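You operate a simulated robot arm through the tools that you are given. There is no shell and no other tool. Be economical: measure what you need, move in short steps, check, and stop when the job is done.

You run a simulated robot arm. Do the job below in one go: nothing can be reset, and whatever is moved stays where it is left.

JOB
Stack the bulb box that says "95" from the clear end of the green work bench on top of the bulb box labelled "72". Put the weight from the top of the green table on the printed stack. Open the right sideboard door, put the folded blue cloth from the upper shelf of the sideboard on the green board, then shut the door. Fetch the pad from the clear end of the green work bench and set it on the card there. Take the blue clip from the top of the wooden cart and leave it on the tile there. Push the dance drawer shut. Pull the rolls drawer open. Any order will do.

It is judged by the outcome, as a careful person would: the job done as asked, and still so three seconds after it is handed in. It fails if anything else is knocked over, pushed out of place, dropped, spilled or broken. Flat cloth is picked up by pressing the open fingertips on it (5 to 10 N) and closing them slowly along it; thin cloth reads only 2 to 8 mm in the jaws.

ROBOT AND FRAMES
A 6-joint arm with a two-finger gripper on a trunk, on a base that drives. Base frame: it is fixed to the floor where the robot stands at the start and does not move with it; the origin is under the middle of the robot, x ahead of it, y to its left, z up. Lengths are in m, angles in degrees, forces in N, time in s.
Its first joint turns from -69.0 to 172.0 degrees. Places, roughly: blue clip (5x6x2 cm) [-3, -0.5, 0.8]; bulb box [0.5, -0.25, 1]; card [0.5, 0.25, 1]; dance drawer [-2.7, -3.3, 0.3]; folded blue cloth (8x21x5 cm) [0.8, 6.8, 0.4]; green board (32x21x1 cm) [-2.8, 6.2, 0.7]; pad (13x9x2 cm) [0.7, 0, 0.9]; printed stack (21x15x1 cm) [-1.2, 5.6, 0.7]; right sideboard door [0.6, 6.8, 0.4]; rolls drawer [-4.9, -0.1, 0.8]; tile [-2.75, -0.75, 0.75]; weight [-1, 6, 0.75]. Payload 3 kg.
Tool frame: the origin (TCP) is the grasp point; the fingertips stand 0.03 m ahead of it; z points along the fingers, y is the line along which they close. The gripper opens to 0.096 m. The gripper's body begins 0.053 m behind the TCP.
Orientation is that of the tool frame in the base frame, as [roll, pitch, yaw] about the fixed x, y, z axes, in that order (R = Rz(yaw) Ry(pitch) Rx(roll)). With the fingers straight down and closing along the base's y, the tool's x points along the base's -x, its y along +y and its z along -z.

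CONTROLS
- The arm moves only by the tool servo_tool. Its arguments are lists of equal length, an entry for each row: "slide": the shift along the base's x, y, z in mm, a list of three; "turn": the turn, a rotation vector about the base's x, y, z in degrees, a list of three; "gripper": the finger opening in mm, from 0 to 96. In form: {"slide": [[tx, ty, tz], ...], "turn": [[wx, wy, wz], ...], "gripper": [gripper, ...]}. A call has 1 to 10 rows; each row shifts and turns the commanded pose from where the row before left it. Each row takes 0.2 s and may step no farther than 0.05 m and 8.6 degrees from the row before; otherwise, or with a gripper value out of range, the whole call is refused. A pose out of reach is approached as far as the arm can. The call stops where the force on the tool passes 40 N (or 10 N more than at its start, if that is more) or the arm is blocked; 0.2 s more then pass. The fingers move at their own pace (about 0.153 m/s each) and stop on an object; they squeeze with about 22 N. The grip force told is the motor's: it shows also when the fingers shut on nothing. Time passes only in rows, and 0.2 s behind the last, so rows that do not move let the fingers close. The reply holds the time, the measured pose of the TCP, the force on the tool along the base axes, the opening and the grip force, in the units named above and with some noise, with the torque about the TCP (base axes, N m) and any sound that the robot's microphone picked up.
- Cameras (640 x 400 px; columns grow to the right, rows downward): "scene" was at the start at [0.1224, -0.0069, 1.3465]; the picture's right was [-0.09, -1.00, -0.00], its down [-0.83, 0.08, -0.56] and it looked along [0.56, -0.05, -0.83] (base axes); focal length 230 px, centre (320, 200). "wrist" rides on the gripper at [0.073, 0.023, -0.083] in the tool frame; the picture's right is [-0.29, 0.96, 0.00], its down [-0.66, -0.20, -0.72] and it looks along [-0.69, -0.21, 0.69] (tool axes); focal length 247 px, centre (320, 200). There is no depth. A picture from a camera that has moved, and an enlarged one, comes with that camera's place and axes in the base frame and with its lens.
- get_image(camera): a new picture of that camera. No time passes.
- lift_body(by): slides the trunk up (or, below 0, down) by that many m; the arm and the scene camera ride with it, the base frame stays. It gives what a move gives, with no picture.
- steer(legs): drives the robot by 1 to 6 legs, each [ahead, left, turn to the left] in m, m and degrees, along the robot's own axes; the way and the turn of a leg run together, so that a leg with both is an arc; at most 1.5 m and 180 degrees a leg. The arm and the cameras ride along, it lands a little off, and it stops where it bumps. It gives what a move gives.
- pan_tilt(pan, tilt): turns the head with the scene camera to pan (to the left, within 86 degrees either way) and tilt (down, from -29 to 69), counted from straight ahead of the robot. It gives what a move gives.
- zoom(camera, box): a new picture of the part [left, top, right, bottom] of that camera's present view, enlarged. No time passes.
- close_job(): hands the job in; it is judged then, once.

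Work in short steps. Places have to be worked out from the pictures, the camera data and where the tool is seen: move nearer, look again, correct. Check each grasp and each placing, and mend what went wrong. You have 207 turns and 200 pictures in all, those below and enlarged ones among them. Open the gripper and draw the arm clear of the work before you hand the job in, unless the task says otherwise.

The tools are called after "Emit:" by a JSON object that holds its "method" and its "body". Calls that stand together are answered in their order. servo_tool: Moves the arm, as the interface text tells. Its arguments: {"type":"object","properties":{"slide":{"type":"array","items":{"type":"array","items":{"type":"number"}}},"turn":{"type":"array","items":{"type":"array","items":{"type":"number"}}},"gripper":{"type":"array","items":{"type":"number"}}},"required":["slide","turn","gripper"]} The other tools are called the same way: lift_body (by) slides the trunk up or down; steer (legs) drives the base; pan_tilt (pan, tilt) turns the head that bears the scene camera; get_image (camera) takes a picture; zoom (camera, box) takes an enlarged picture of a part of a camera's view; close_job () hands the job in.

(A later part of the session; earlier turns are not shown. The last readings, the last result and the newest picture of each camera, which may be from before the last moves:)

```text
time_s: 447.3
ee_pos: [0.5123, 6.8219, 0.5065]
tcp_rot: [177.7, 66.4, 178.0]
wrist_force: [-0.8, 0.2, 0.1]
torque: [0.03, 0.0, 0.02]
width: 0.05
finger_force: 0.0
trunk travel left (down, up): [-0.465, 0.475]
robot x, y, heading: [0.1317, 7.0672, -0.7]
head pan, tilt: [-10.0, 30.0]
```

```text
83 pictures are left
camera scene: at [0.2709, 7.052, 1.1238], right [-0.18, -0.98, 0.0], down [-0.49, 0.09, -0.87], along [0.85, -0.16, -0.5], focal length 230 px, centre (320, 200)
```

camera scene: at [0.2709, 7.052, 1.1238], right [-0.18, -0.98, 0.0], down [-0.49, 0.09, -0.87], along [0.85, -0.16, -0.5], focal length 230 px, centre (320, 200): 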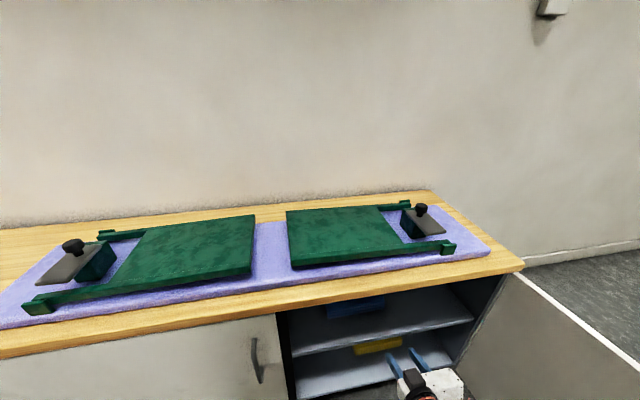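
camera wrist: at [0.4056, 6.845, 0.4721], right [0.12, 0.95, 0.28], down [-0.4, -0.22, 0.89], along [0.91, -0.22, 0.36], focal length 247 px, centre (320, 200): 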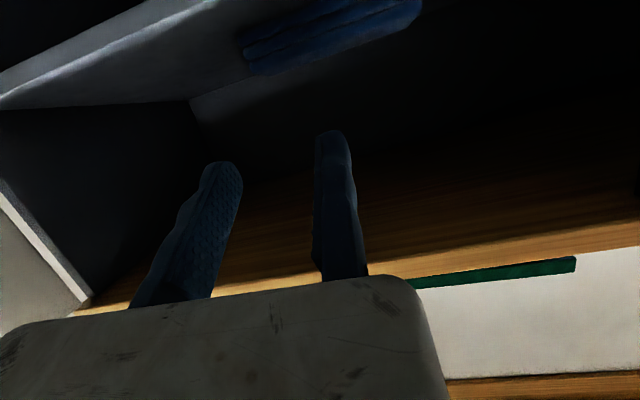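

I move in over the cloth: drive 0.1 m, then extend with the arm while keeping above it.

Emit:
{"method": "steer", "body": {"legs": [[0.1, 0, 0.5]]}}

Emit:
{"method": "servo_tool", "body": {"slide": [[25, 10, -5], [25, 10, -5], [25, 10, -5], [25, 10, 0], [25, 5, 0]], "turn": [[0, 0, 0], [0, 0, 0], [0, 0, 0], [0, 0, 0], [0, 0, 0]], "gripper": [50, 50, 50, 50, 50]}}

Emit:
{"method": "pan_tilt", "body": {"pan": -15, "tilt": 45}}

Emit:
{"method": "get_image", "body": {"camera": "wrist"}}

Emit:
{"method": "get_image", "body": {"camera": "scene"}}

```text
time_s: 448.4
ee_pos: [0.6142, 6.8246, 0.5052]
tcp_rot: [177.7, 66.5, 178.5]
wrist_force: [0.8, 0.3, -0.7]
torque: [-0.02, 0.0, -0.04]
width: 0.0501
finger_force: 0.0
trunk travel left (down, up): [-0.465, 0.475]
robot x, y, heading: [0.2297, 7.0681, -0.1]
head pan, tilt: [-10.0, 30.0]
```

```text
time_s: 449.6
ee_pos: [0.6132, 6.8237, 0.5061]
tcp_rot: [177.7, 66.5, 178.5]
wrist_force: [0.0, 0.2, 0.1]
torque: [-0.01, 0.02, 0.0]
width: 0.0501
finger_force: 0.2
out of reach, approached as far as the arm can: row 1, 2, 3, 4, 5
trunk travel left (down, up): [-0.465, 0.475]
robot x, y, heading: [0.2312, 7.0715, -0.0]
head pan, tilt: [-10.0, 30.0]
```

```text
time_s: 450.4
ee_pos: [0.615, 6.8242, 0.5064]
tcp_rot: [177.8, 66.4, 178.4]
wrist_force: [-0.2, -0.3, 0.0]
torque: [-0.01, -0.03, -0.02]
width: 0.0501
finger_force: 0.1
trunk travel left (down, up): [-0.465, 0.475]
robot x, y, heading: [0.2334, 7.0725, 0.1]
head pan, tilt: [-15.0, 45.0]
```

```text
82 pictures are left
camera wrist: at [0.5076, 6.8468, 0.4721], right [0.11, 0.95, 0.28], down [-0.4, -0.22, 0.89], along [0.91, -0.21, 0.36], focal length 247 px, centre (320, 200)
```

wrist: 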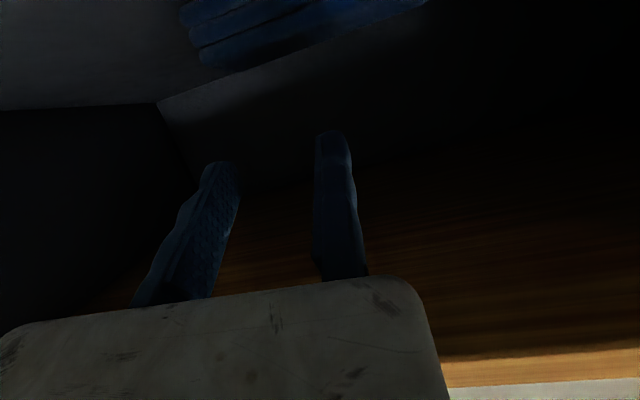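

```text
81 pictures are left
camera scene: at [0.3604, 7.0473, 1.1013], right [-0.26, -0.97, 0.0], down [-0.68, 0.18, -0.71], along [0.68, -0.18, -0.71], focal length 230 px, centre (320, 200)
```

scene: 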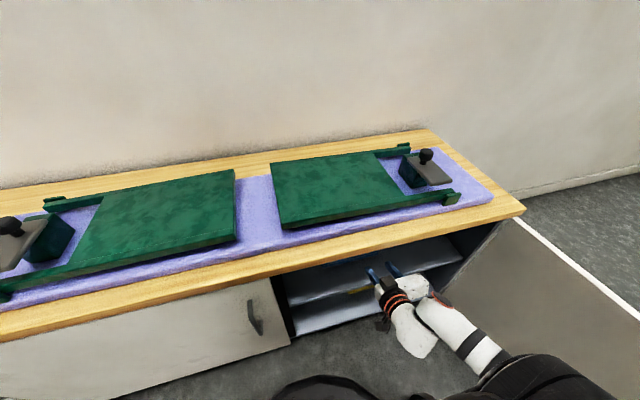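

The arm won't take the combined inward move. I try straight forward motion only, and will use the base for y.

Emit:
{"method": "servo_tool", "body": {"slide": [[20, 0, 0], [20, 0, 0], [20, 0, 0]], "turn": [[0, 0, 0], [0, 0, 0], [0, 0, 0]], "gripper": [50, 50, 50]}}

```text
time_s: 451.2
ee_pos: [0.6242, 6.8058, 0.5098]
tcp_rot: [177.6, 66.8, 178.3]
wrist_force: [0.0, 0.0, -0.1]
torque: [0.0, 0.03, 0.01]
width: 0.0502
finger_force: 0.1
out of reach, approached as far as the arm can: row 1, 2, 3
trunk travel left (down, up): [-0.465, 0.475]
robot x, y, heading: [0.232, 7.0678, 0.1]
head pan, tilt: [-15.0, 45.0]
```

I test whether the commanded pose has drifted: a zero move, then moderate changes toward the earlier working tilt (57°).

Emit:
{"method": "servo_tool", "body": {"slide": [[0, 0, 0]], "turn": [[0, 0, 0]], "gripper": [50]}}

Emit:
{"method": "servo_tool", "body": {"slide": [[15, -10, 0], [15, -10, 0]], "turn": [[0, 0, 0], [0, 0, 0]], "gripper": [50, 50]}}

```text
time_s: 451.6
ee_pos: [0.6239, 6.8052, 0.5102]
tcp_rot: [177.7, 66.7, 178.5]
wrist_force: [-0.3, 0.9, -0.5]
torque: [-0.01, 0.01, -0.01]
width: 0.0497
finger_force: 0.1
trunk travel left (down, up): [-0.465, 0.475]
robot x, y, heading: [0.2289, 7.0702, 0.1]
head pan, tilt: [-15.0, 45.0]
```

```text
time_s: 452.2
ee_pos: [0.6338, 6.7805, 0.5131]
tcp_rot: [177.6, 66.6, 178.5]
wrist_force: [0.5, 0.3, 0.4]
torque: [-0.02, -0.01, 0.0]
width: 0.0498
finger_force: 0.1
out of reach, approached as far as the arm can: row 1, 2
trunk travel left (down, up): [-0.465, 0.475]
robot x, y, heading: [0.2295, 7.0683, -0.2]
head pan, tilt: [-15.0, 45.0]
```

I ease the pitch back toward 57°, where forward reach worked before, and retry.

Emit:
{"method": "servo_tool", "body": {"slide": [[0, 0, 0], [0, 0, 0], [0, 0, 0], [15, 0, 0], [15, 0, 0]], "turn": [[0, 5, 0], [0, 5, 0], [0, 2, 0], [0, 0, 0], [0, 0, 0]], "gripper": [50, 50, 50, 50, 50]}}

```text
time_s: 453.4
ee_pos: [0.6024, 6.7481, 0.5356]
tcp_rot: [178.2, 54.6, 178.9]
wrist_force: [-0.3, 0.1, 0.1]
torque: [0.03, -0.04, 0.01]
width: 0.0499
finger_force: 0.1
out of reach, approached as far as the arm can: row 1, 2, 3, 4, 5
trunk travel left (down, up): [-0.465, 0.475]
robot x, y, heading: [0.2305, 7.0698, -0.3]
head pan, tilt: [-15.0, 45.0]
```

The arm seems stuck on an awkward joint branch. I back out of the cabinet and reset through a straight-down pose, then tilt again at a longer reach.

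Emit:
{"method": "steer", "body": {"legs": [[-0.5, 0, 0]]}}

Emit:
{"method": "servo_tool", "body": {"slide": [[5, 0, 0], [10, 0, 0], [10, 0, 0], [10, 5, 0], [15, 10, 0], [15, 10, 0], [15, 10, 0]], "turn": [[0, 8, 0], [0, 8, 0], [0, 8, 0], [0, 8, 0], [0, 8, 0], [0, 8, 0], [0, 5, 0]], "gripper": [50, 50, 50, 50, 50, 50, 50]}}

Emit:
{"method": "servo_tool", "body": {"slide": [[15, 10, 0], [15, 10, 0], [10, 0, -20], [0, 0, -20]], "turn": [[0, 0, 0], [0, 0, 0], [0, 0, 0], [0, 0, 0]], "gripper": [50, 50, 50, 50]}}

```text
time_s: 456.3
ee_pos: [0.0966, 6.7468, 0.5361]
tcp_rot: [178.2, 54.6, 178.2]
wrist_force: [-0.8, 0.0, 0.4]
torque: [0.0, 0.0, 0.01]
width: 0.0502
finger_force: 0.1
trunk travel left (down, up): [-0.465, 0.475]
robot x, y, heading: [-0.273, 7.0746, -0.9]
head pan, tilt: [-15.0, 45.0]
```

```text
time_s: 457.9
ee_pos: [0.1503, 6.727, 0.5212]
tcp_rot: [175.9, 10.2, 179.0]
wrist_force: [0.5, 0.1, -1.6]
torque: [-0.01, 0.01, 0.0]
width: 0.0498
finger_force: 0.1
out of reach, approached as far as the arm can: row 1, 2, 3, 4, 5, 6, 7
trunk travel left (down, up): [-0.465, 0.475]
robot x, y, heading: [-0.2721, 7.0735, -0.7]
head pan, tilt: [-15.0, 45.0]
```

```text
time_s: 458.9
ee_pos: [0.1528, 6.7551, 0.5145]
tcp_rot: [175.8, 8.6, 179.0]
wrist_force: [0.4, 0.0, 0.1]
torque: [0.03, -0.04, 0.03]
width: 0.0501
finger_force: 0.1
out of reach, approached as far as the arm can: row 1, 2, 3, 4
trunk travel left (down, up): [-0.465, 0.475]
robot x, y, heading: [-0.273, 7.0767, -0.9]
head pan, tilt: [-15.0, 45.0]
```

The limit seems to be the tool sitting too high relative to the trunk. I raise the trunk 0.12 m and work with the arm lower, then tilt again.

Emit:
{"method": "lift_body", "body": {"by": 0.12}}

Emit:
{"method": "servo_tool", "body": {"slide": [[10, 10, -25], [10, 10, -25], [0, 10, -25], [0, 10, -25], [0, 10, -20]], "turn": [[0, -3, 0], [0, -3, 0], [0, -3, 0], [0, -3, 0], [0, -3, 0]], "gripper": [50, 50, 50, 50, 50]}}

Emit:
{"method": "servo_tool", "body": {"slide": [[5, 0, 0], [5, 0, 0], [5, 0, 0], [5, 0, 0], [5, 0, 0], [5, 0, 0]], "turn": [[0, -7, 0], [0, -7, 0], [0, -7, 0], [0, -7, 0], [0, -7, 0], [0, -7, 0]], "gripper": [50, 50, 50, 50, 50, 50]}}

```text
time_s: 460.4
ee_pos: [0.1536, 6.7549, 0.6353]
tcp_rot: [175.9, 8.6, 179.0]
wrist_force: [0.5, -0.6, -0.8]
torque: [-0.01, -0.01, 0.0]
width: 0.05
finger_force: 0.1
trunk travel left (down, up): [-0.585, 0.355]
robot x, y, heading: [-0.272, 7.0752, -0.9]
head pan, tilt: [-15.0, 45.0]
```

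```text
time_s: 461.6
ee_pos: [0.1445, 6.7831, 0.6424]
tcp_rot: [175.4, 23.7, 178.8]
wrist_force: [0.0, 0.5, 0.8]
torque: [0.02, 0.0, 0.0]
width: 0.0499
finger_force: 0.0
out of reach, approached as far as the arm can: row 1, 2, 3, 4, 5
trunk travel left (down, up): [-0.585, 0.355]
robot x, y, heading: [-0.2709, 7.0708, -0.9]
head pan, tilt: [-15.0, 45.0]
```

```text
time_s: 463.0
ee_pos: [0.16, 6.7638, 0.7127]
tcp_rot: [173.7, 65.7, 177.6]
wrist_force: [-0.9, 0.5, -0.4]
torque: [-0.01, 0.02, -0.04]
width: 0.0498
finger_force: 0.1
out of reach, approached as far as the arm can: row 1, 2, 3, 4, 5, 6
trunk travel left (down, up): [-0.585, 0.355]
robot x, y, heading: [-0.2727, 7.0734, -0.9]
head pan, tilt: [-15.0, 45.0]
```

The orientation follows but the position doesn't. I look at the arm's posture.

Emit:
{"method": "pan_tilt", "body": {"pan": -60, "tilt": 55}}

Emit:
{"method": "get_image", "body": {"camera": "scene"}}

```text
time_s: 464.1
ee_pos: [0.1596, 6.7641, 0.7125]
tcp_rot: [173.6, 65.5, 177.6]
wrist_force: [-0.9, -0.4, 0.1]
torque: [-0.01, 0.01, -0.01]
width: 0.05
finger_force: 0.1
trunk travel left (down, up): [-0.585, 0.355]
robot x, y, heading: [-0.2719, 7.0709, -0.7]
head pan, tilt: [-60.0, 55.0]
```

```text
80 pictures are left
camera scene: at [-0.1843, 7.0091, 1.2079], right [-0.87, -0.49, 0.0], down [-0.4, 0.72, -0.57], along [0.28, -0.5, -0.82], focal length 230 px, centre (320, 200)
```

scene: 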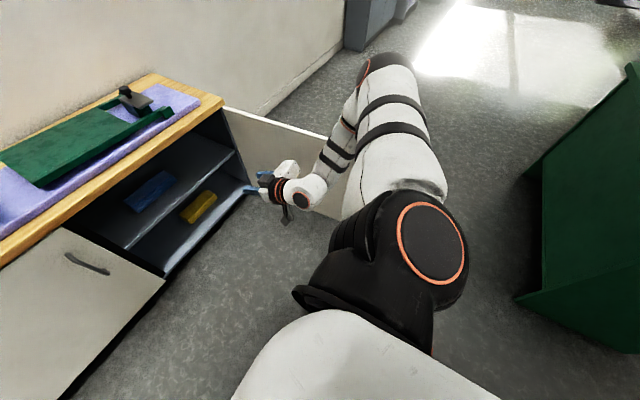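

The arm has flipped to an elbow-out posture. I back away, raise the trunk, and bring the hand low near the body like at the start, to restore the normal elbow-down branch.

Emit:
{"method": "steer", "body": {"legs": [[-0.12, 0.1, 0]]}}

Emit:
{"method": "lift_body", "body": {"by": 0.3}}

Emit:
{"method": "servo_tool", "body": {"slide": [[0, 0, -30], [0, 0, -30], [0, 0, -30], [0, 0, -30], [0, 0, -30], [0, 0, -30], [0, 0, -30], [0, 0, -30]], "turn": [[0, 8, 0], [0, 8, 0], [0, 8, 0], [0, 8, 0], [0, 8, 0], [0, 8, 0], [0, 8, 0], [0, 5, 0]], "gripper": [50, 50, 50, 50, 50, 50, 50, 50]}}

Emit:
{"method": "get_image", "body": {"camera": "scene"}}

```text
time_s: 465.6
ee_pos: [0.0383, 6.8698, 0.7135]
tcp_rot: [173.8, 65.5, 177.8]
wrist_force: [-0.4, 0.0, 0.4]
torque: [-0.04, 0.03, -0.04]
width: 0.05
finger_force: 0.0
trunk travel left (down, up): [-0.585, 0.355]
robot x, y, heading: [-0.3913, 7.1742, -0.7]
head pan, tilt: [-60.0, 55.0]
```

```text
time_s: 468.6
ee_pos: [0.0392, 6.8691, 1.0135]
tcp_rot: [173.7, 65.5, 177.7]
wrist_force: [0.2, 0.3, -0.6]
torque: [-0.02, 0.0, 0.01]
width: 0.0499
finger_force: 0.0
trunk travel left (down, up): [-0.885, 0.055]
robot x, y, heading: [-0.3938, 7.1758, -0.5]
head pan, tilt: [-60.0, 55.0]
```

```text
time_s: 470.4
ee_pos: [-0.0219, 6.8499, 0.9296]
tcp_rot: [175.8, 4.5, 179.0]
wrist_force: [-0.3, 0.0, 0.9]
torque: [0.01, 0.0, 0.0]
width: 0.0499
finger_force: 0.0
out of reach, approached as far as the arm can: row 1, 2, 3, 4, 5, 6, 7, 8
trunk travel left (down, up): [-0.885, 0.055]
robot x, y, heading: [-0.3929, 7.1774, -0.8]
head pan, tilt: [-60.0, 55.0]
```

```text
79 pictures are left
camera scene: at [-0.3069, 7.113, 1.5079], right [-0.87, -0.49, 0.0], down [-0.4, 0.71, -0.57], along [0.28, -0.5, -0.82], focal length 230 px, centre (320, 200)
```

scene: 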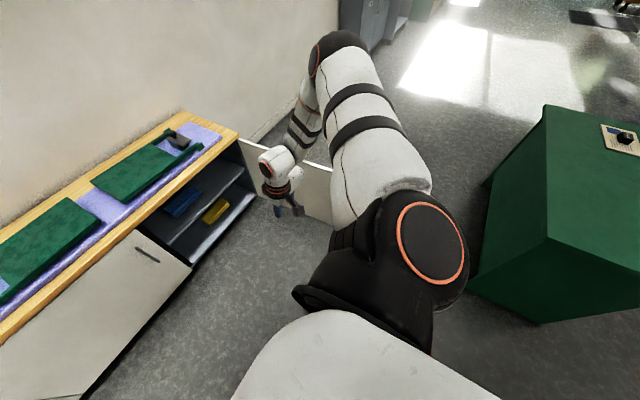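

The elbow is raised out to the right with the forearm folded back. I unfold it by moving the hand outward and down.

Emit:
{"method": "servo_tool", "body": {"slide": [[-10, -30, -15], [-10, -30, -20], [-10, -30, -25], [-10, -30, -30], [-10, -20, -35], [-10, -20, -35], [-10, 0, -40], [-10, 0, -40]], "turn": [[0, 0, 0], [0, 0, 0], [0, 0, 0], [0, 0, 0], [0, 0, 0], [0, 0, 0], [0, 0, 0], [0, 0, 0]], "gripper": [50, 50, 50, 50, 50, 50, 50, 50]}}

Emit:
{"method": "get_image", "body": {"camera": "scene"}}

```text
time_s: 472.2
ee_pos: [-0.1858, 6.7197, 0.8623]
tcp_rot: [175.7, 4.6, 179.1]
wrist_force: [-0.9, -0.1, -0.3]
torque: [0.0, -0.01, 0.02]
width: 0.0501
finger_force: 0.1
out of reach, approached as far as the arm can: row 1, 2, 3, 4, 5, 6, 7, 8
trunk travel left (down, up): [-0.885, 0.055]
robot x, y, heading: [-0.3933, 7.178, -0.7]
head pan, tilt: [-60.0, 55.0]
```

```text
78 pictures are left
camera scene: at [-0.3077, 7.1133, 1.5079], right [-0.87, -0.49, 0.0], down [-0.4, 0.71, -0.57], along [0.28, -0.5, -0.82], focal length 230 px, centre (320, 200)
```

scene: 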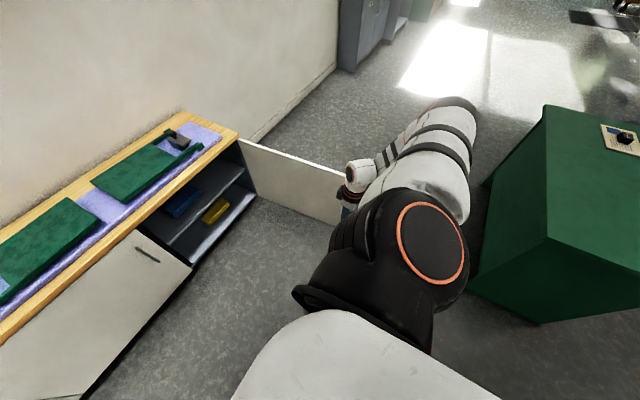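

The forearm is at its fold limit. I extend the hand forward to unfold it and see which way the elbow goes.

Emit:
{"method": "servo_tool", "body": {"slide": [[36, 12, 0], [36, 12, 0], [36, 12, 0], [36, 12, 0], [36, 12, 0], [36, 12, 0], [36, 12, 0], [36, 12, 0]], "turn": [[0, 0, 0], [0, 0, 0], [0, 0, 0], [0, 0, 0], [0, 0, 0], [0, 0, 0], [0, 0, 0], [0, 0, 0]], "gripper": [50, 50, 50, 50, 50, 50, 50, 50]}}

Emit:
{"method": "get_image", "body": {"camera": "scene"}}

```text
time_s: 474.0
ee_pos: [0.0484, 6.8304, 0.9674]
tcp_rot: [175.8, 4.6, 179.1]
wrist_force: [0.3, -0.7, 0.6]
torque: [0.01, 0.0, 0.01]
width: 0.0499
finger_force: 0.0
out of reach, approached as far as the arm can: row 1, 2, 3, 4, 5, 6, 7, 8
trunk travel left (down, up): [-0.885, 0.055]
robot x, y, heading: [-0.3909, 7.175, -0.6]
head pan, tilt: [-60.0, 55.0]
```

```text
77 pictures are left
camera scene: at [-0.3051, 7.1149, 1.5078], right [-0.87, -0.49, 0.0], down [-0.4, 0.71, -0.57], along [0.28, -0.5, -0.82], focal length 230 px, centre (320, 200)
```

scene: 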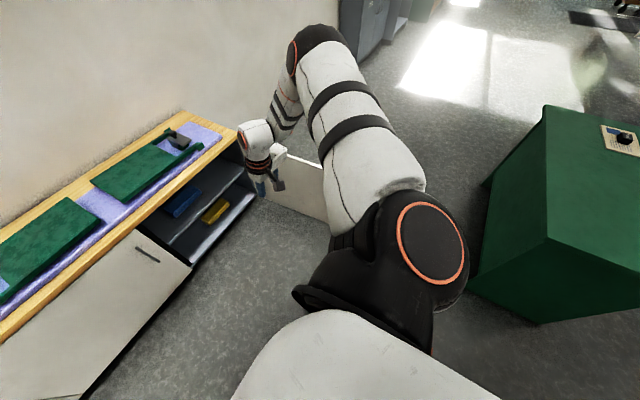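

I try relieving it by turning the tool about the vertical (+56°) while moving forward and down, since tool roll sets the elbow's swivel on this arm.

Emit:
{"method": "servo_tool", "body": {"slide": [[10, 0, 0], [10, 0, 0], [10, 0, -10], [10, 0, -10], [10, 0, -20], [10, 0, -20], [10, 0, -20], [10, 0, -20]], "turn": [[0, 0, 8], [0, 0, 8], [0, 0, 8], [0, 0, 8], [0, 0, 8], [0, 0, 8], [0, 0, 8], [0, 0, 8]], "gripper": [50, 50, 50, 50, 50, 50, 50, 50]}}

Emit:
{"method": "get_image", "body": {"camera": "scene"}}

```text
time_s: 475.8
ee_pos: [0.0429, 6.8528, 0.9779]
tcp_rot: [175.7, 4.5, -116.7]
wrist_force: [0.2, 0.3, 0.0]
torque: [-0.01, 0.0, -0.02]
width: 0.0501
finger_force: 0.0
out of reach, approached as far as the arm can: row 1, 2, 3, 4, 5, 6, 7, 8
trunk travel left (down, up): [-0.885, 0.055]
robot x, y, heading: [-0.3911, 7.1783, -0.7]
head pan, tilt: [-60.0, 55.0]
```

```text
76 pictures are left
camera scene: at [-0.3064, 7.1134, 1.5078], right [-0.87, -0.49, 0.0], down [-0.4, 0.71, -0.57], along [0.28, -0.5, -0.82], focal length 230 px, centre (320, 200)
```

scene: 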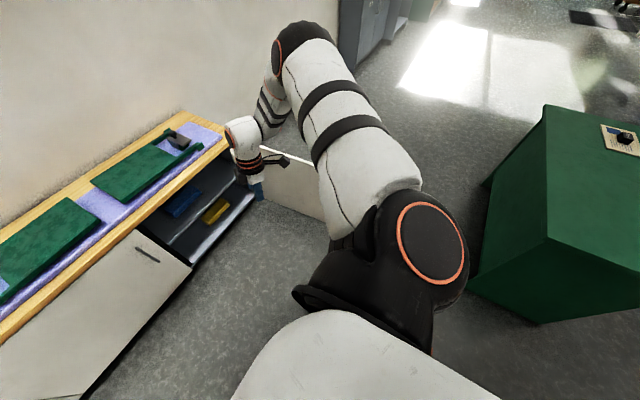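

Yaw doesn't change the elbow, but decreasing pitch did lower the hand. So a wrist limit is the constraint: I pitch the tool further back past vertical while commanding down and back.

Emit:
{"method": "servo_tool", "body": {"slide": [[0, 0, -20], [0, 0, -20], [0, 0, -20], [0, 0, -20], [0, 0, -20], [0, 0, -20], [0, 0, -20], [0, 0, -20]], "turn": [[0, 0, -8], [0, 0, -8], [0, 0, -8], [0, 0, -8], [0, 0, -8], [0, 0, -8], [0, 0, -8], [0, 0, -8]], "gripper": [50, 50, 50, 50, 50, 50, 50, 50]}}

Emit:
{"method": "servo_tool", "body": {"slide": [[0, 0, -20], [0, 0, -20], [0, 0, -20], [0, 0, -20], [0, 0, -20], [0, 0, -20], [0, 0, -20]], "turn": [[0, 8, 0], [0, 8, 0], [0, 8, 0], [0, 8, 0], [0, 8, 0], [0, 8, 0], [0, 8, 0]], "gripper": [50, 50, 50, 50, 50, 50, 50]}}

Emit:
{"method": "get_image", "body": {"camera": "scene"}}

```text
time_s: 477.6
ee_pos: [-0.0151, 6.8576, 0.9322]
tcp_rot: [175.6, 4.6, 178.9]
wrist_force: [0.0, 0.1, 0.0]
torque: [0.04, -0.03, 0.01]
width: 0.0499
finger_force: 0.1
out of reach, approached as far as the arm can: row 1, 2, 3, 4, 5, 6, 7, 8
trunk travel left (down, up): [-0.885, 0.055]
robot x, y, heading: [-0.3945, 7.1755, -0.8]
head pan, tilt: [-60.0, 55.0]
```

```text
time_s: 479.2
ee_pos: [-0.1238, 6.8518, 1.031]
tcp_rot: [176.3, -51.6, 179.2]
wrist_force: [0.8, 0.5, -0.2]
torque: [0.01, 0.01, -0.01]
width: 0.0501
finger_force: 0.1
out of reach, approached as far as the arm can: row 1, 2, 3, 4, 5, 6, 7
trunk travel left (down, up): [-0.885, 0.055]
robot x, y, heading: [-0.3958, 7.1747, -0.7]
head pan, tilt: [-60.0, 55.0]
```

```text
75 pictures are left
camera scene: at [-0.3065, 7.1133, 1.5078], right [-0.87, -0.49, 0.0], down [-0.4, 0.71, -0.57], along [0.28, -0.5, -0.82], focal length 230 px, centre (320, 200)
```

scene: 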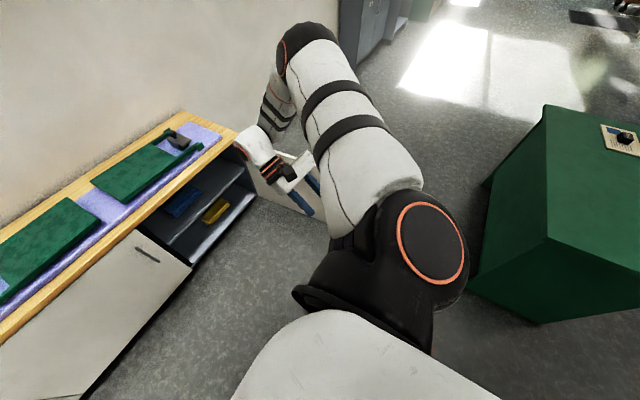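

Only the wrist turned; the arm itself seems held by a wound-up wrist joint. I try the opposite yaw direction while moving forward, to unwind it.

Emit:
{"method": "servo_tool", "body": {"slide": [[10, 0, 0], [10, 0, 0], [10, 0, 0], [10, 0, 0], [10, 0, 0], [10, 0, 0]], "turn": [[0, -8, 0], [0, -8, 0], [0, -8, 0], [0, -8, 0], [0, -8, 0], [0, -8, 0]], "gripper": [50, 50, 50, 50, 50, 50]}}

Emit:
{"method": "servo_tool", "body": {"slide": [[10, 0, 0], [10, 0, 0], [10, 0, 0], [10, 0, 0], [10, 0, -10], [10, 0, -10], [10, 0, -10], [10, 0, -10], [10, 0, -10], [10, 0, -10]], "turn": [[0, 0, -8], [0, 0, -8], [0, 0, -8], [0, 0, -8], [0, 0, -8], [0, 0, -8], [0, 0, -8], [0, 0, -8], [0, 0, -8], [0, 0, -8]], "gripper": [50, 50, 50, 50, 50, 50, 50, 50, 50, 50]}}

Emit:
{"method": "get_image", "body": {"camera": "scene"}}

```text
time_s: 480.6
ee_pos: [-0.0204, 6.8207, 1.0097]
tcp_rot: [175.6, -3.4, 179.2]
wrist_force: [-0.1, 0.0, 0.9]
torque: [0.0, 0.03, 0.01]
width: 0.0499
finger_force: 0.0
out of reach, approached as far as the arm can: row 1, 2, 3, 4, 5, 6
trunk travel left (down, up): [-0.885, 0.055]
robot x, y, heading: [-0.3935, 7.1795, -0.8]
head pan, tilt: [-60.0, 55.0]
```

```text
time_s: 482.8
ee_pos: [0.0689, 6.7416, 1.0452]
tcp_rot: [173.5, -2.5, 149.7]
wrist_force: [-0.1, 0.4, -1.1]
torque: [-0.01, 0.02, 0.0]
width: 0.0497
finger_force: 0.1
out of reach, approached as far as the arm can: row 1, 2, 3, 4, 5, 6, 7, 8, 9, 10
trunk travel left (down, up): [-0.885, 0.055]
robot x, y, heading: [-0.3901, 7.1777, -0.7]
head pan, tilt: [-60.0, 55.0]
```

```text
74 pictures are left
camera scene: at [-0.3064, 7.1131, 1.5078], right [-0.87, -0.49, 0.0], down [-0.4, 0.71, -0.57], along [0.28, -0.5, -0.82], focal length 230 px, centre (320, 200)
```

scene: 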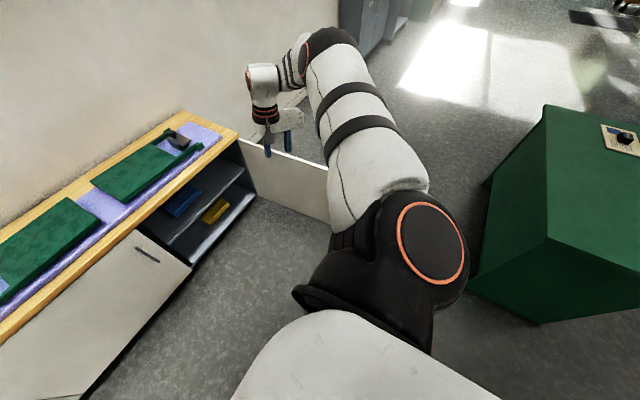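

The elbow is in the raised, reversed branch. I back the base up and stretch the arm far forward to straighten it, so it can re-bend elbow-down.

Emit:
{"method": "steer", "body": {"legs": [[-0.35, 0.1, 0]]}}

Emit:
{"method": "servo_tool", "body": {"slide": [[48, 0, 0], [48, 0, 0], [48, 0, 0], [48, 0, 0], [48, 0, 0], [48, 0, 0], [48, 0, 0], [48, 0, 0], [48, 0, 0], [48, 0, 0]], "turn": [[0, 0, 3], [0, 0, 3], [0, 0, 3], [0, 0, 3], [0, 0, 3], [0, 0, 3], [0, 0, 3], [0, 0, 3], [0, 0, 3], [0, 0, 3]], "gripper": [50, 50, 50, 50, 50, 50, 50, 50, 50, 50]}}

Emit:
{"method": "get_image", "body": {"camera": "scene"}}

```text
time_s: 485.1
ee_pos: [-0.2744, 6.8435, 1.045]
tcp_rot: [173.3, -2.5, 149.4]
wrist_force: [-0.4, 0.2, -0.6]
torque: [0.02, 0.01, -0.02]
width: 0.05
finger_force: 0.1
trunk travel left (down, up): [-0.885, 0.055]
robot x, y, heading: [-0.7365, 7.2798, -0.6]
head pan, tilt: [-60.0, 55.0]
```

```text
time_s: 487.3
ee_pos: [-0.2129, 6.9095, 1.1401]
tcp_rot: [173.4, -2.6, 178.8]
wrist_force: [-0.2, 0.1, -0.5]
torque: [0.0, -0.01, 0.02]
width: 0.0504
finger_force: 0.0
out of reach, approached as far as the arm can: row 1, 2, 3, 4, 5, 6, 7, 8, 9, 10
trunk travel left (down, up): [-0.885, 0.055]
robot x, y, heading: [-0.7328, 7.2825, -0.8]
head pan, tilt: [-60.0, 55.0]
```

```text
73 pictures are left
camera scene: at [-0.6485, 7.2182, 1.5078], right [-0.87, -0.49, 0.0], down [-0.4, 0.72, -0.57], along [0.28, -0.5, -0.82], focal length 230 px, centre (320, 200)
```

scene: 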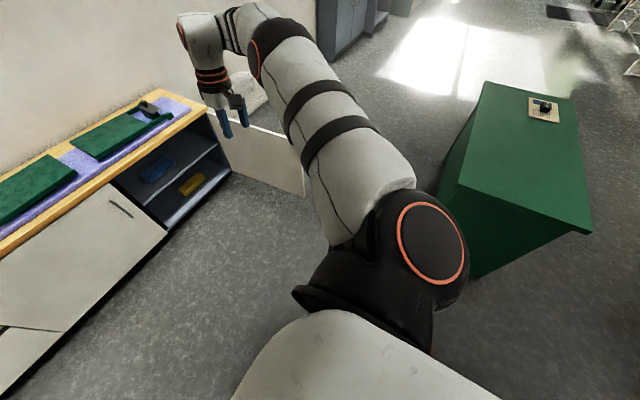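

The arm keeps rising rather than unfolding. I try letting it unfold upward by commanding a high forward reach, then plan to come back down from the straight arm.

Emit:
{"method": "servo_tool", "body": {"slide": [[20, 0, 45], [20, 0, 45], [20, 0, 45], [20, 0, 45], [20, 0, 45], [20, 0, 45], [20, 0, 45], [20, 0, 45]], "turn": [[0, -8, 0], [0, -8, 0], [0, -8, 0], [0, -8, 0], [0, -8, 0], [0, -8, 0], [0, -8, 0], [0, -8, 0]], "gripper": [50, 50, 50, 50, 50, 50, 50, 50]}}

Emit:
{"method": "get_image", "body": {"camera": "scene"}}

```text
time_s: 489.1
ee_pos: [-0.1086, 6.8941, 1.4745]
tcp_rot: [172.4, 61.7, 178.8]
wrist_force: [-0.6, 0.3, 0.3]
torque: [0.0, -0.05, -0.01]
width: 0.0501
finger_force: 0.0
out of reach, approached as far as the arm can: row 4, 5, 6, 7, 8
trunk travel left (down, up): [-0.885, 0.055]
robot x, y, heading: [-0.7348, 7.2849, -0.8]
head pan, tilt: [-60.0, 55.0]
```

```text
72 pictures are left
camera scene: at [-0.6495, 7.2184, 1.5079], right [-0.87, -0.49, 0.0], down [-0.4, 0.72, -0.57], along [0.28, -0.5, -0.82], focal length 230 px, centre (320, 200)
```

scene: 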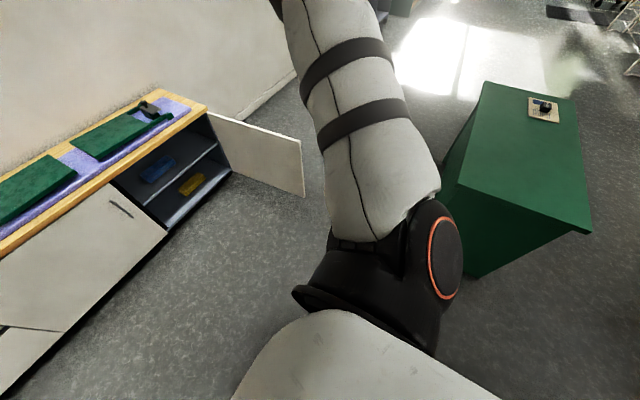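

It moved freely upward. From here I reach out long and sweep down at full stretch, so the arm stays straight through the arc.

Emit:
{"method": "servo_tool", "body": {"slide": [[45, 10, 0], [45, 10, -10], [30, 10, -30], [10, 10, -45], [0, 10, -48], [0, 0, -48], [-10, 0, -48], [-10, 0, -48], [-10, 0, -48], [-10, 0, -48]], "turn": [[0, 0, 0], [0, 0, 0], [0, 0, 0], [0, 0, 0], [0, 3, 0], [0, 3, 0], [0, 5, 0], [0, 5, 0], [0, 5, 0], [0, 5, 0]], "gripper": [50, 50, 50, 50, 50, 50, 50, 50, 50, 50]}}

Emit:
{"method": "get_image", "body": {"camera": "scene"}}

```text
time_s: 491.3
ee_pos: [-0.1223, 6.9307, 1.0792]
tcp_rot: [173.0, 35.4, 179.3]
wrist_force: [-0.7, 0.1, 0.5]
torque: [0.0, 0.0, -0.03]
width: 0.0498
finger_force: 0.0
out of reach, approached as far as the arm can: row 1, 2, 3, 10
trunk travel left (down, up): [-0.885, 0.055]
robot x, y, heading: [-0.7318, 7.2858, -0.9]
head pan, tilt: [-60.0, 55.0]
```

```text
71 pictures are left
camera scene: at [-0.6492, 7.2182, 1.5079], right [-0.87, -0.49, 0.0], down [-0.4, 0.72, -0.57], along [0.28, -0.5, -0.82], focal length 230 px, centre (320, 200)
```

scene: 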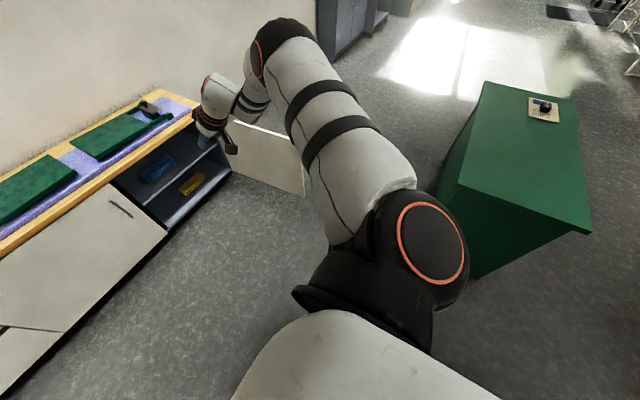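

Better: the arm follows now. From here I push out to full extension at this height, then lower at full stretch.

Emit:
{"method": "servo_tool", "body": {"slide": [[45, 0, 20], [45, 0, 20], [45, 0, 10], [45, 0, 0], [45, 0, 0], [20, 0, -20], [10, 0, -30], [0, 0, -40]], "turn": [[0, -5, 0], [0, -5, 0], [0, -5, 0], [0, -5, 0], [0, 0, 0], [0, 0, 0], [0, 0, 0], [0, 0, 0]], "gripper": [50, 50, 50, 50, 50, 50, 50, 50]}}

Emit:
{"method": "get_image", "body": {"camera": "scene"}}

```text
time_s: 493.1
ee_pos: [-0.0897, 6.8841, 1.1227]
tcp_rot: [172.5, 55.4, 178.8]
wrist_force: [-0.1, -0.2, 0.0]
torque: [-0.01, -0.02, 0.0]
width: 0.0501
finger_force: 0.1
out of reach, approached as far as the arm can: row 1, 2, 3, 4, 5, 6, 7, 8
trunk travel left (down, up): [-0.885, 0.055]
robot x, y, heading: [-0.7359, 7.2782, -1.1]
head pan, tilt: [-60.0, 55.0]
```

```text
70 pictures are left
camera scene: at [-0.6487, 7.2177, 1.5079], right [-0.87, -0.49, 0.0], down [-0.4, 0.72, -0.57], along [0.28, -0.5, -0.82], focal length 230 px, centre (320, 200)
```

scene: 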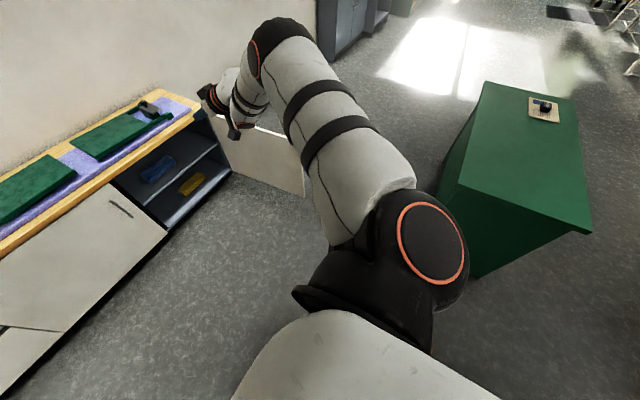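

I believe the shoulder plane is flipped half a turn. To undo it, the hand should pass out to the robot's side at shoulder height, then behind, down and forward. I first move to open floor and turn so the right side has space.

Emit:
{"method": "steer", "body": {"legs": [[0.35, 0.05, 0], [0, 0, -90]]}}

Emit:
{"method": "servo_tool", "body": {"slide": [[-20, 45, 0], [-20, 45, 0], [-20, 45, 0], [-20, 45, 0], [-20, 45, 0], [-20, 45, 0], [-20, 45, 0], [-20, 45, 0], [-20, 45, 0], [-20, 45, 0]], "turn": [[6, 0, 0], [6, 0, 0], [6, 0, 0], [6, 0, 0], [6, 0, 0], [6, 0, 0], [6, 0, 0], [6, 0, 0], [6, 0, 0], [0, 0, 0]], "gripper": [50, 50, 50, 50, 50, 50, 50, 50, 50, 50]}}

Emit:
{"method": "get_image", "body": {"camera": "scene"}}

```text
time_s: 499.2
ee_pos: [-0.785, 6.687, 1.1232]
tcp_rot: [172.5, 55.3, 88.0]
wrist_force: [0.2, 0.0, -0.1]
torque: [-0.01, 0.01, 0.04]
width: 0.0499
finger_force: 0.0
trunk travel left (down, up): [-0.885, 0.055]
robot x, y, heading: [-0.3727, 7.3272, -92.0]
head pan, tilt: [-60.0, 55.0]
```

```text
time_s: 501.4
ee_pos: [-0.9267, 7.0048, 1.1487]
tcp_rot: [174.1, 4.4, 88.8]
wrist_force: [0.3, -0.4, -0.1]
torque: [0.01, 0.04, -0.02]
width: 0.0502
finger_force: 0.1
out of reach, approached as far as the arm can: row 6, 7, 8, 9, 10
trunk travel left (down, up): [-0.885, 0.055]
robot x, y, heading: [-0.3767, 7.3273, -92.1]
head pan, tilt: [-60.0, 55.0]
```

```text
69 pictures are left
camera scene: at [-0.4397, 7.242, 1.5079], right [-0.47, 0.88, 0.0], down [0.72, 0.39, -0.57], along [-0.51, -0.27, -0.82], focal length 230 px, centre (320, 200)
```

scene: 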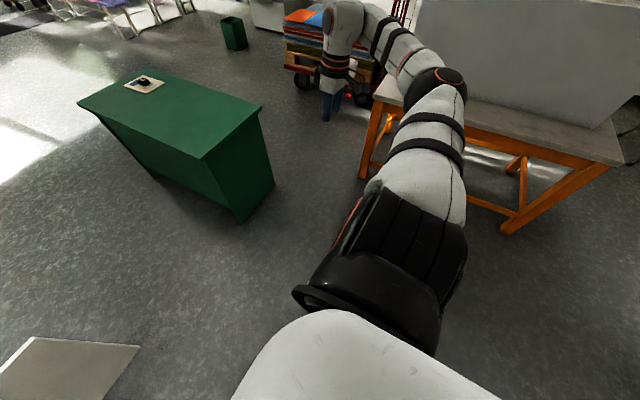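

The posture changed: the upper arm now goes back and out, with the forearm coming forward as at the start. I bring the hand in and down to confirm it follows freely.

Emit:
{"method": "servo_tool", "body": {"slide": [[25, 5, -25], [25, 5, -25], [25, 5, -25], [25, 5, -25], [25, 5, -25], [25, 5, -25], [25, 5, -25], [25, 5, -25], [20, 0, -25], [20, 0, -25]], "turn": [[0, 0, 0], [0, 0, 0], [0, 0, 0], [0, 0, 0], [0, 0, 0], [0, 0, 0], [0, 0, 0], [0, 0, 0], [0, 0, 0], [0, 0, 0]], "gripper": [50, 50, 50, 50, 50, 50, 50, 50, 50, 50]}}

Emit:
{"method": "get_image", "body": {"camera": "scene"}}

```text
time_s: 503.6
ee_pos: [-0.7435, 6.9712, 0.9358]
tcp_rot: [174.0, 4.4, 89.1]
wrist_force: [0.0, -0.1, -0.5]
torque: [0.03, 0.01, 0.0]
width: 0.0501
finger_force: 0.1
out of reach, approached as far as the arm can: row 1, 2, 3, 4, 5, 8, 9, 10
trunk travel left (down, up): [-0.885, 0.055]
robot x, y, heading: [-0.3773, 7.3243, -91.8]
head pan, tilt: [-60.0, 55.0]
```

```text
68 pictures are left
camera scene: at [-0.4398, 7.2421, 1.5079], right [-0.47, 0.88, 0.0], down [0.72, 0.39, -0.57], along [-0.51, -0.27, -0.82], focal length 230 px, centre (320, 200)
```

scene: 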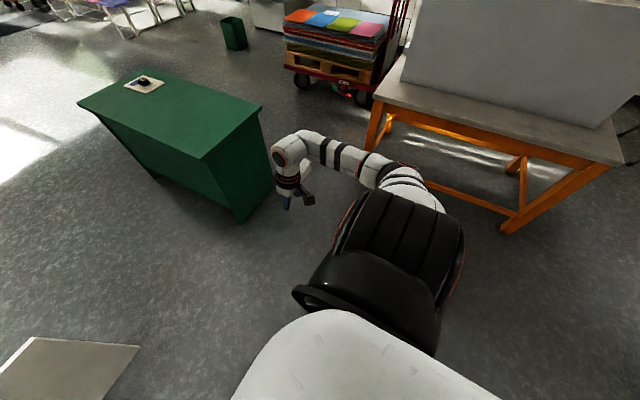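

That's the normal elbow-back posture again. I lower a bit further to confirm free motion.

Emit:
{"method": "servo_tool", "body": {"slide": [[15, -5, -25], [15, -5, -25], [15, -5, -25], [15, -5, -25], [10, 0, -25]], "turn": [[-1, 0, 0], [-1, 0, 0], [-1, 0, 0], [-1, 0, 0], [0, 0, 0]], "gripper": [50, 50, 50, 50, 50]}}

```text
time_s: 504.8
ee_pos: [-0.6754, 6.9508, 0.809]
tcp_rot: [174.1, 8.5, 88.9]
wrist_force: [-0.2, 0.9, -0.3]
torque: [0.03, 0.0, 0.0]
width: 0.05
finger_force: 0.1
trunk travel left (down, up): [-0.885, 0.055]
robot x, y, heading: [-0.3777, 7.3268, -91.8]
head pan, tilt: [-60.0, 55.0]
```

Free motion restored. I turn back to face the cabinet, align in y, and lower the trunk so the working height stays well below the trunk.

Emit:
{"method": "steer", "body": {"legs": [[0, 0, 91.8], [0, -0.18, 0]]}}

Emit:
{"method": "servo_tool", "body": {"slide": [[10, 0, 0], [10, 0, 0], [10, 0, 0], [10, 0, 0], [10, 0, 0], [10, 0, 0], [10, 0, 0]], "turn": [[-3, -7, 0], [-3, -7, 0], [0, -7, 0], [0, -7, 0], [0, -7, 0], [0, -7, 0], [0, -7, 0]], "gripper": [50, 50, 50, 50, 50, 50, 50]}}

Emit:
{"method": "lift_body", "body": {"by": -0.33}}

```text
time_s: 510.2
ee_pos: [-0.0001, 6.8562, 0.8101]
tcp_rot: [174.1, 8.5, 179.8]
wrist_force: [0.4, -0.7, 0.3]
torque: [0.03, 0.0, -0.03]
width: 0.0499
finger_force: 0.1
trunk travel left (down, up): [-0.885, 0.055]
robot x, y, heading: [-0.3772, 7.1466, -1.0]
head pan, tilt: [-60.0, 55.0]
```

```text
time_s: 511.8
ee_pos: [0.0696, 6.8604, 0.8162]
tcp_rot: [-179.3, 53.8, -177.6]
wrist_force: [0.1, -0.3, -0.2]
torque: [-0.01, -0.01, -0.05]
width: 0.0501
finger_force: 0.0
out of reach, approached as far as the arm can: row 7
trunk travel left (down, up): [-0.885, 0.055]
robot x, y, heading: [-0.379, 7.148, -0.9]
head pan, tilt: [-60.0, 55.0]
```

```text
time_s: 515.1
ee_pos: [0.0694, 6.8601, 0.4869]
tcp_rot: [-179.4, 53.8, -177.6]
wrist_force: [0.2, 0.0, 0.0]
torque: [-0.01, 0.01, 0.0]
width: 0.0499
finger_force: 0.0
trunk travel left (down, up): [-0.555, 0.385]
robot x, y, heading: [-0.3754, 7.1477, -0.8]
head pan, tilt: [-60.0, 55.0]
```

Pitch is 54° and y = 6.860. I drive 0.52 m in, with the tips just entering above the shelf, and look.

Emit:
{"method": "steer", "body": {"legs": [[0.52, 0, 0.8]]}}

Emit:
{"method": "pan_tilt", "body": {"pan": -10, "tilt": 40}}

Emit:
{"method": "get_image", "body": {"camera": "wrist"}}

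Emit:
{"method": "zoom", "body": {"camera": "scene", "box": [240, 200, 480, 350]}}

```text
time_s: 518.1
ee_pos: [0.5838, 6.8536, 0.486]
tcp_rot: [-179.4, 53.8, -177.3]
wrist_force: [0.6, 0.1, 0.8]
torque: [-0.02, 0.0, 0.0]
width: 0.05
finger_force: 0.1
trunk travel left (down, up): [-0.555, 0.385]
robot x, y, heading: [0.1317, 7.1387, -0.6]
head pan, tilt: [-60.0, 55.0]
```

```text
time_s: 519.2
ee_pos: [0.5842, 6.8537, 0.4864]
tcp_rot: [-179.6, 53.8, -177.3]
wrist_force: [0.1, -0.2, 0.6]
torque: [-0.02, -0.02, -0.02]
width: 0.0504
finger_force: 0.1
trunk travel left (down, up): [-0.555, 0.385]
robot x, y, heading: [0.1343, 7.1435, -0.7]
head pan, tilt: [-10.0, 40.0]
```

```text
67 pictures are left
camera wrist: at [0.4716, 6.8719, 0.4762], right [0.14, 0.96, 0.23], down [-0.19, -0.2, 0.96], along [0.97, -0.17, 0.15], focal length 247 px, centre (320, 200)
```

wrist: 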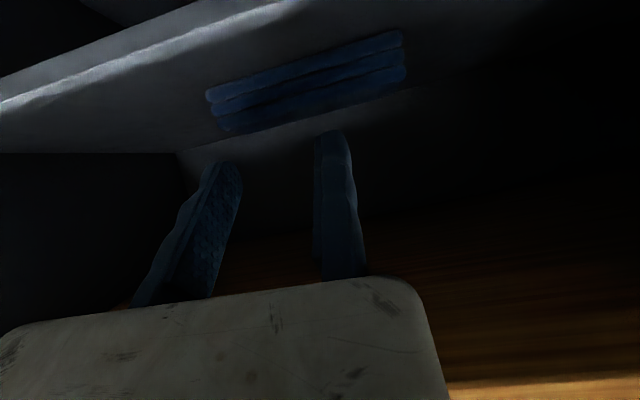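

```text
2.67 times, centred on (360, 275) of scene
camera zoom: at [0.2701, 7.1228, 1.1985], right [-0.19, -0.98, 0.0], down [-0.63, 0.12, -0.77], along [0.75, -0.14, -0.64], focal length 612 px, centre (213, 0)
```

zoom: 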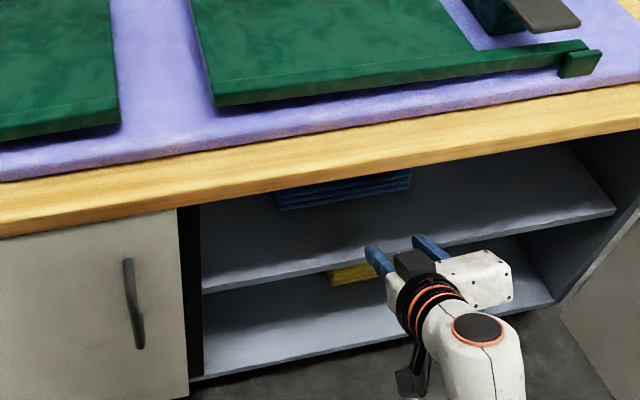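

The measured shelf is z ≈ 0.378 with its front edge at x ≈ 0.64. The cloth is x 0.736–0.816, top ≈ 0.425, y 6.733–6.938. I move so the tips are above the rear half of the cloth.

Emit:
{"method": "steer", "body": {"legs": [[0.11, 0, 0.6]]}}

Emit:
{"method": "servo_tool", "body": {"slide": [[20, 3, 0], [20, 3, 0], [20, 2, 0], [12, 0, 0]], "turn": [[0, 0, 0], [0, 0, 0], [0, 0, 0], [0, 0, 0]], "gripper": [50, 50, 50, 50]}}

Emit:
{"method": "get_image", "body": {"camera": "wrist"}}

```text
time_s: 520.4
ee_pos: [0.6982, 6.858, 0.4866]
tcp_rot: [-179.4, 53.8, -176.6]
wrist_force: [-0.1, -0.5, -0.8]
torque: [-0.02, 0.01, -0.04]
width: 0.05
finger_force: 0.0
trunk travel left (down, up): [-0.555, 0.385]
robot x, y, heading: [0.242, 7.1398, 0.1]
head pan, tilt: [-10.0, 40.0]
```

```text
time_s: 521.4
ee_pos: [0.7597, 6.8679, 0.4801]
tcp_rot: [-179.7, 53.1, -176.8]
wrist_force: [0.0, -0.2, -0.4]
torque: [0.01, 0.01, 0.01]
width: 0.0499
finger_force: 0.2
trunk travel left (down, up): [-0.555, 0.385]
robot x, y, heading: [0.2445, 7.1369, -0.2]
head pan, tilt: [-10.0, 40.0]
```

```text
65 pictures are left
camera wrist: at [0.6472, 6.8847, 0.4711], right [0.13, 0.96, 0.23], down [-0.17, -0.21, 0.96], along [0.98, -0.16, 0.14], focal length 247 px, centre (320, 200)
```

wrist: 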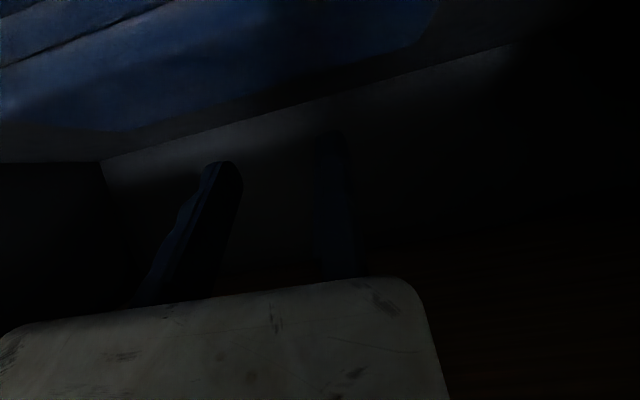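

I lower gently onto the cloth, watching for 5–10 N.

Emit:
{"method": "servo_tool", "body": {"slide": [[0, 0, -10], [0, 0, -8], [0, 0, -4], [0, 0, -3], [0, 0, -2]], "turn": [[0, 0, 0], [0, 0, 0], [0, 0, 0], [0, 0, 0], [0, 0, 0]], "gripper": [50, 50, 50, 50, 50]}}

```text
time_s: 522.6
ee_pos: [0.7711, 6.8661, 0.4587]
tcp_rot: [-179.4, 53.8, -176.6]
wrist_force: [-0.5, -0.1, 0.3]
torque: [0.0, 0.01, -0.01]
width: 0.0501
finger_force: 0.0
trunk travel left (down, up): [-0.555, 0.385]
robot x, y, heading: [0.2471, 7.1401, -0.2]
head pan, tilt: [-10.0, 40.0]
```

Emit:
{"method": "servo_tool", "body": {"slide": [[0, 0, -3], [0, 0, -2], [0, 0, -2], [0, 0, -2], [0, 0, -1]], "turn": [[0, 0, 0], [0, 0, 0], [0, 0, 0], [0, 0, 0], [0, 0, 0]], "gripper": [50, 50, 50, 50, 50]}}

```text
time_s: 523.8
ee_pos: [0.7691, 6.8669, 0.4493]
tcp_rot: [-179.3, 53.8, -176.5]
wrist_force: [0.3, 0.5, -0.1]
torque: [0.01, 0.01, 0.01]
width: 0.0503
finger_force: 0.0
trunk travel left (down, up): [-0.555, 0.385]
robot x, y, heading: [0.2437, 7.1396, 0.1]
head pan, tilt: [-10.0, 40.0]
```

Emit:
{"method": "servo_tool", "body": {"slide": [[0, 0, -2], [0, 0, -2], [0, 0, -2], [0, 0, -2], [0, 0, -1]], "turn": [[0, 0, 0], [0, 0, 0], [0, 0, 0], [0, 0, 0], [0, 0, 0]], "gripper": [50, 50, 50, 50, 50]}}

Emit:
{"method": "get_image", "body": {"camera": "wrist"}}

```text
time_s: 525.0
ee_pos: [0.7683, 6.8668, 0.4453]
tcp_rot: [-179.3, 53.9, -176.4]
wrist_force: [1.1, -1.9, 2.4]
torque: [-0.03, -0.07, -0.02]
width: 0.0501
finger_force: 0.1
out of reach, approached as far as the arm can: row 4
trunk travel left (down, up): [-0.555, 0.385]
robot x, y, heading: [0.2476, 7.1367, 0.2]
head pan, tilt: [-10.0, 40.0]
```

```text
64 pictures are left
camera wrist: at [0.6545, 6.8831, 0.4352], right [0.12, 0.97, 0.23], down [-0.18, -0.21, 0.96], along [0.98, -0.16, 0.15], focal length 247 px, centre (320, 200)
```

wrist: 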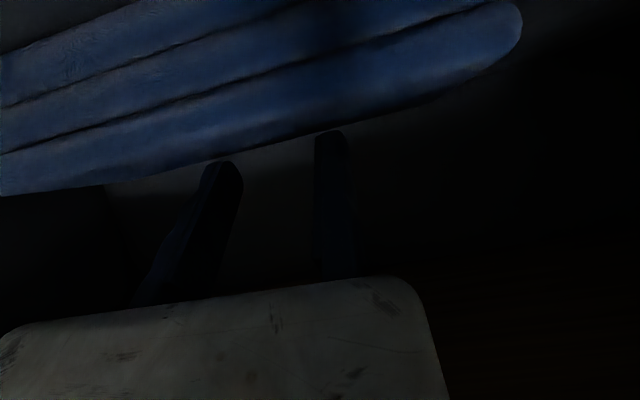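

Light contact (2.4 N). I press a little more and start dragging toward the front in small steps.

Emit:
{"method": "servo_tool", "body": {"slide": [[0, 0, -3], [0, 0, -2], [-8, 0, 0], [-10, 0, 0], [-12, 0, 0]], "turn": [[0, 1, 0], [0, 1, 0], [0, 0, 0], [0, 0, 0], [0, 0, 0]], "gripper": [50, 50, 50, 50, 50]}}

Emit:
{"method": "get_image", "body": {"camera": "wrist"}}

```text
time_s: 526.0
ee_pos: [0.7639, 6.8665, 0.444]
tcp_rot: [-179.4, 53.6, -176.2]
wrist_force: [-2.3, 0.8, 15.8]
torque: [0.02, -0.27, 0.11]
width: 0.05
finger_force: 0.1
out of reach, approached as far as the arm can: row 2, 3, 4
trunk travel left (down, up): [-0.555, 0.385]
robot x, y, heading: [0.2432, 7.1442, 0.2]
head pan, tilt: [-10.0, 40.0]
stopped in row 4: the force on the tool passed its limit at 42 N (the readings are from after the stop); the commanded pose is now the measured one
```

```text
63 pictures are left
camera wrist: at [0.6509, 6.8827, 0.4355], right [0.12, 0.97, 0.23], down [-0.18, -0.21, 0.96], along [0.98, -0.15, 0.15], focal length 247 px, centre (320, 200)
```

wrist: 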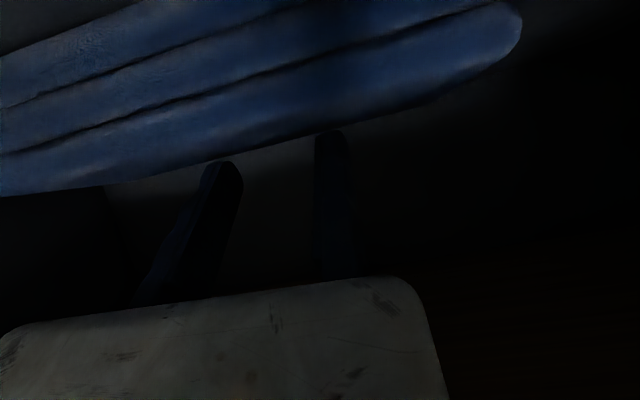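

The view shows the cloth moving with the fingers. I now drag using the base, backing up 6 cm while the arm holds the pressure.

Emit:
{"method": "steer", "body": {"legs": [[-0.06, 0, 0]]}}

Emit:
{"method": "get_image", "body": {"camera": "wrist"}}

Emit:
{"method": "zoom", "body": {"camera": "scene", "box": [240, 200, 480, 350]}}

```text
time_s: 527.0
ee_pos: [0.7012, 6.8677, 0.4448]
tcp_rot: [-179.3, 53.3, -176.0]
wrist_force: [-15.7, 1.6, 31.9]
torque: [-0.09, -0.17, -0.07]
width: 0.0497
finger_force: 0.0
trunk travel left (down, up): [-0.555, 0.385]
robot x, y, heading: [0.1873, 7.1402, 0.2]
head pan, tilt: [-10.0, 40.0]
```

```text
62 pictures are left
camera wrist: at [0.588, 6.8837, 0.436], right [0.12, 0.97, 0.23], down [-0.17, -0.21, 0.96], along [0.98, -0.15, 0.14], focal length 247 px, centre (320, 200)
```

wrist: 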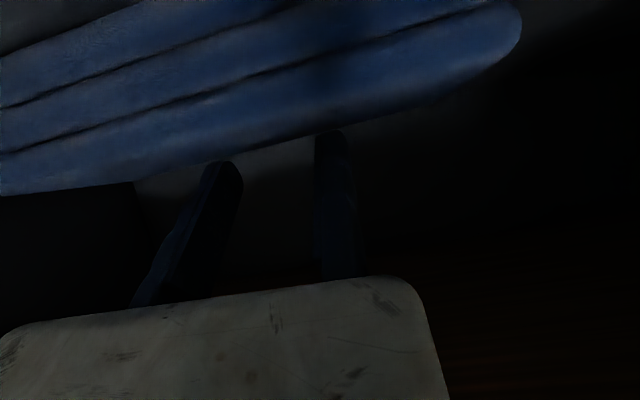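

```text
2.67 times, centred on (360, 275) of scene
camera zoom: at [0.3142, 7.1272, 1.1997], right [-0.17, -0.99, 0.0], down [-0.63, 0.11, -0.77], along [0.76, -0.13, -0.64], focal length 612 px, centre (213, 0)
```

zoom: 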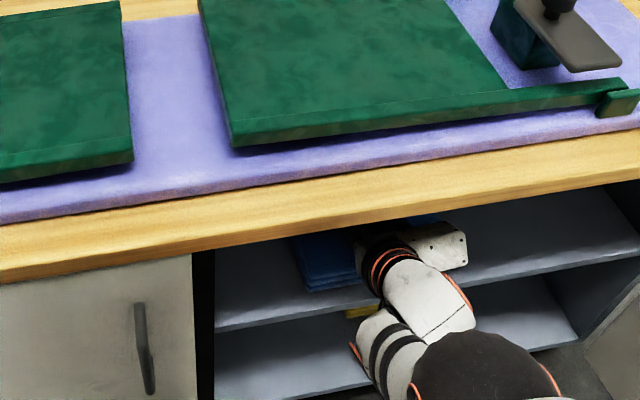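

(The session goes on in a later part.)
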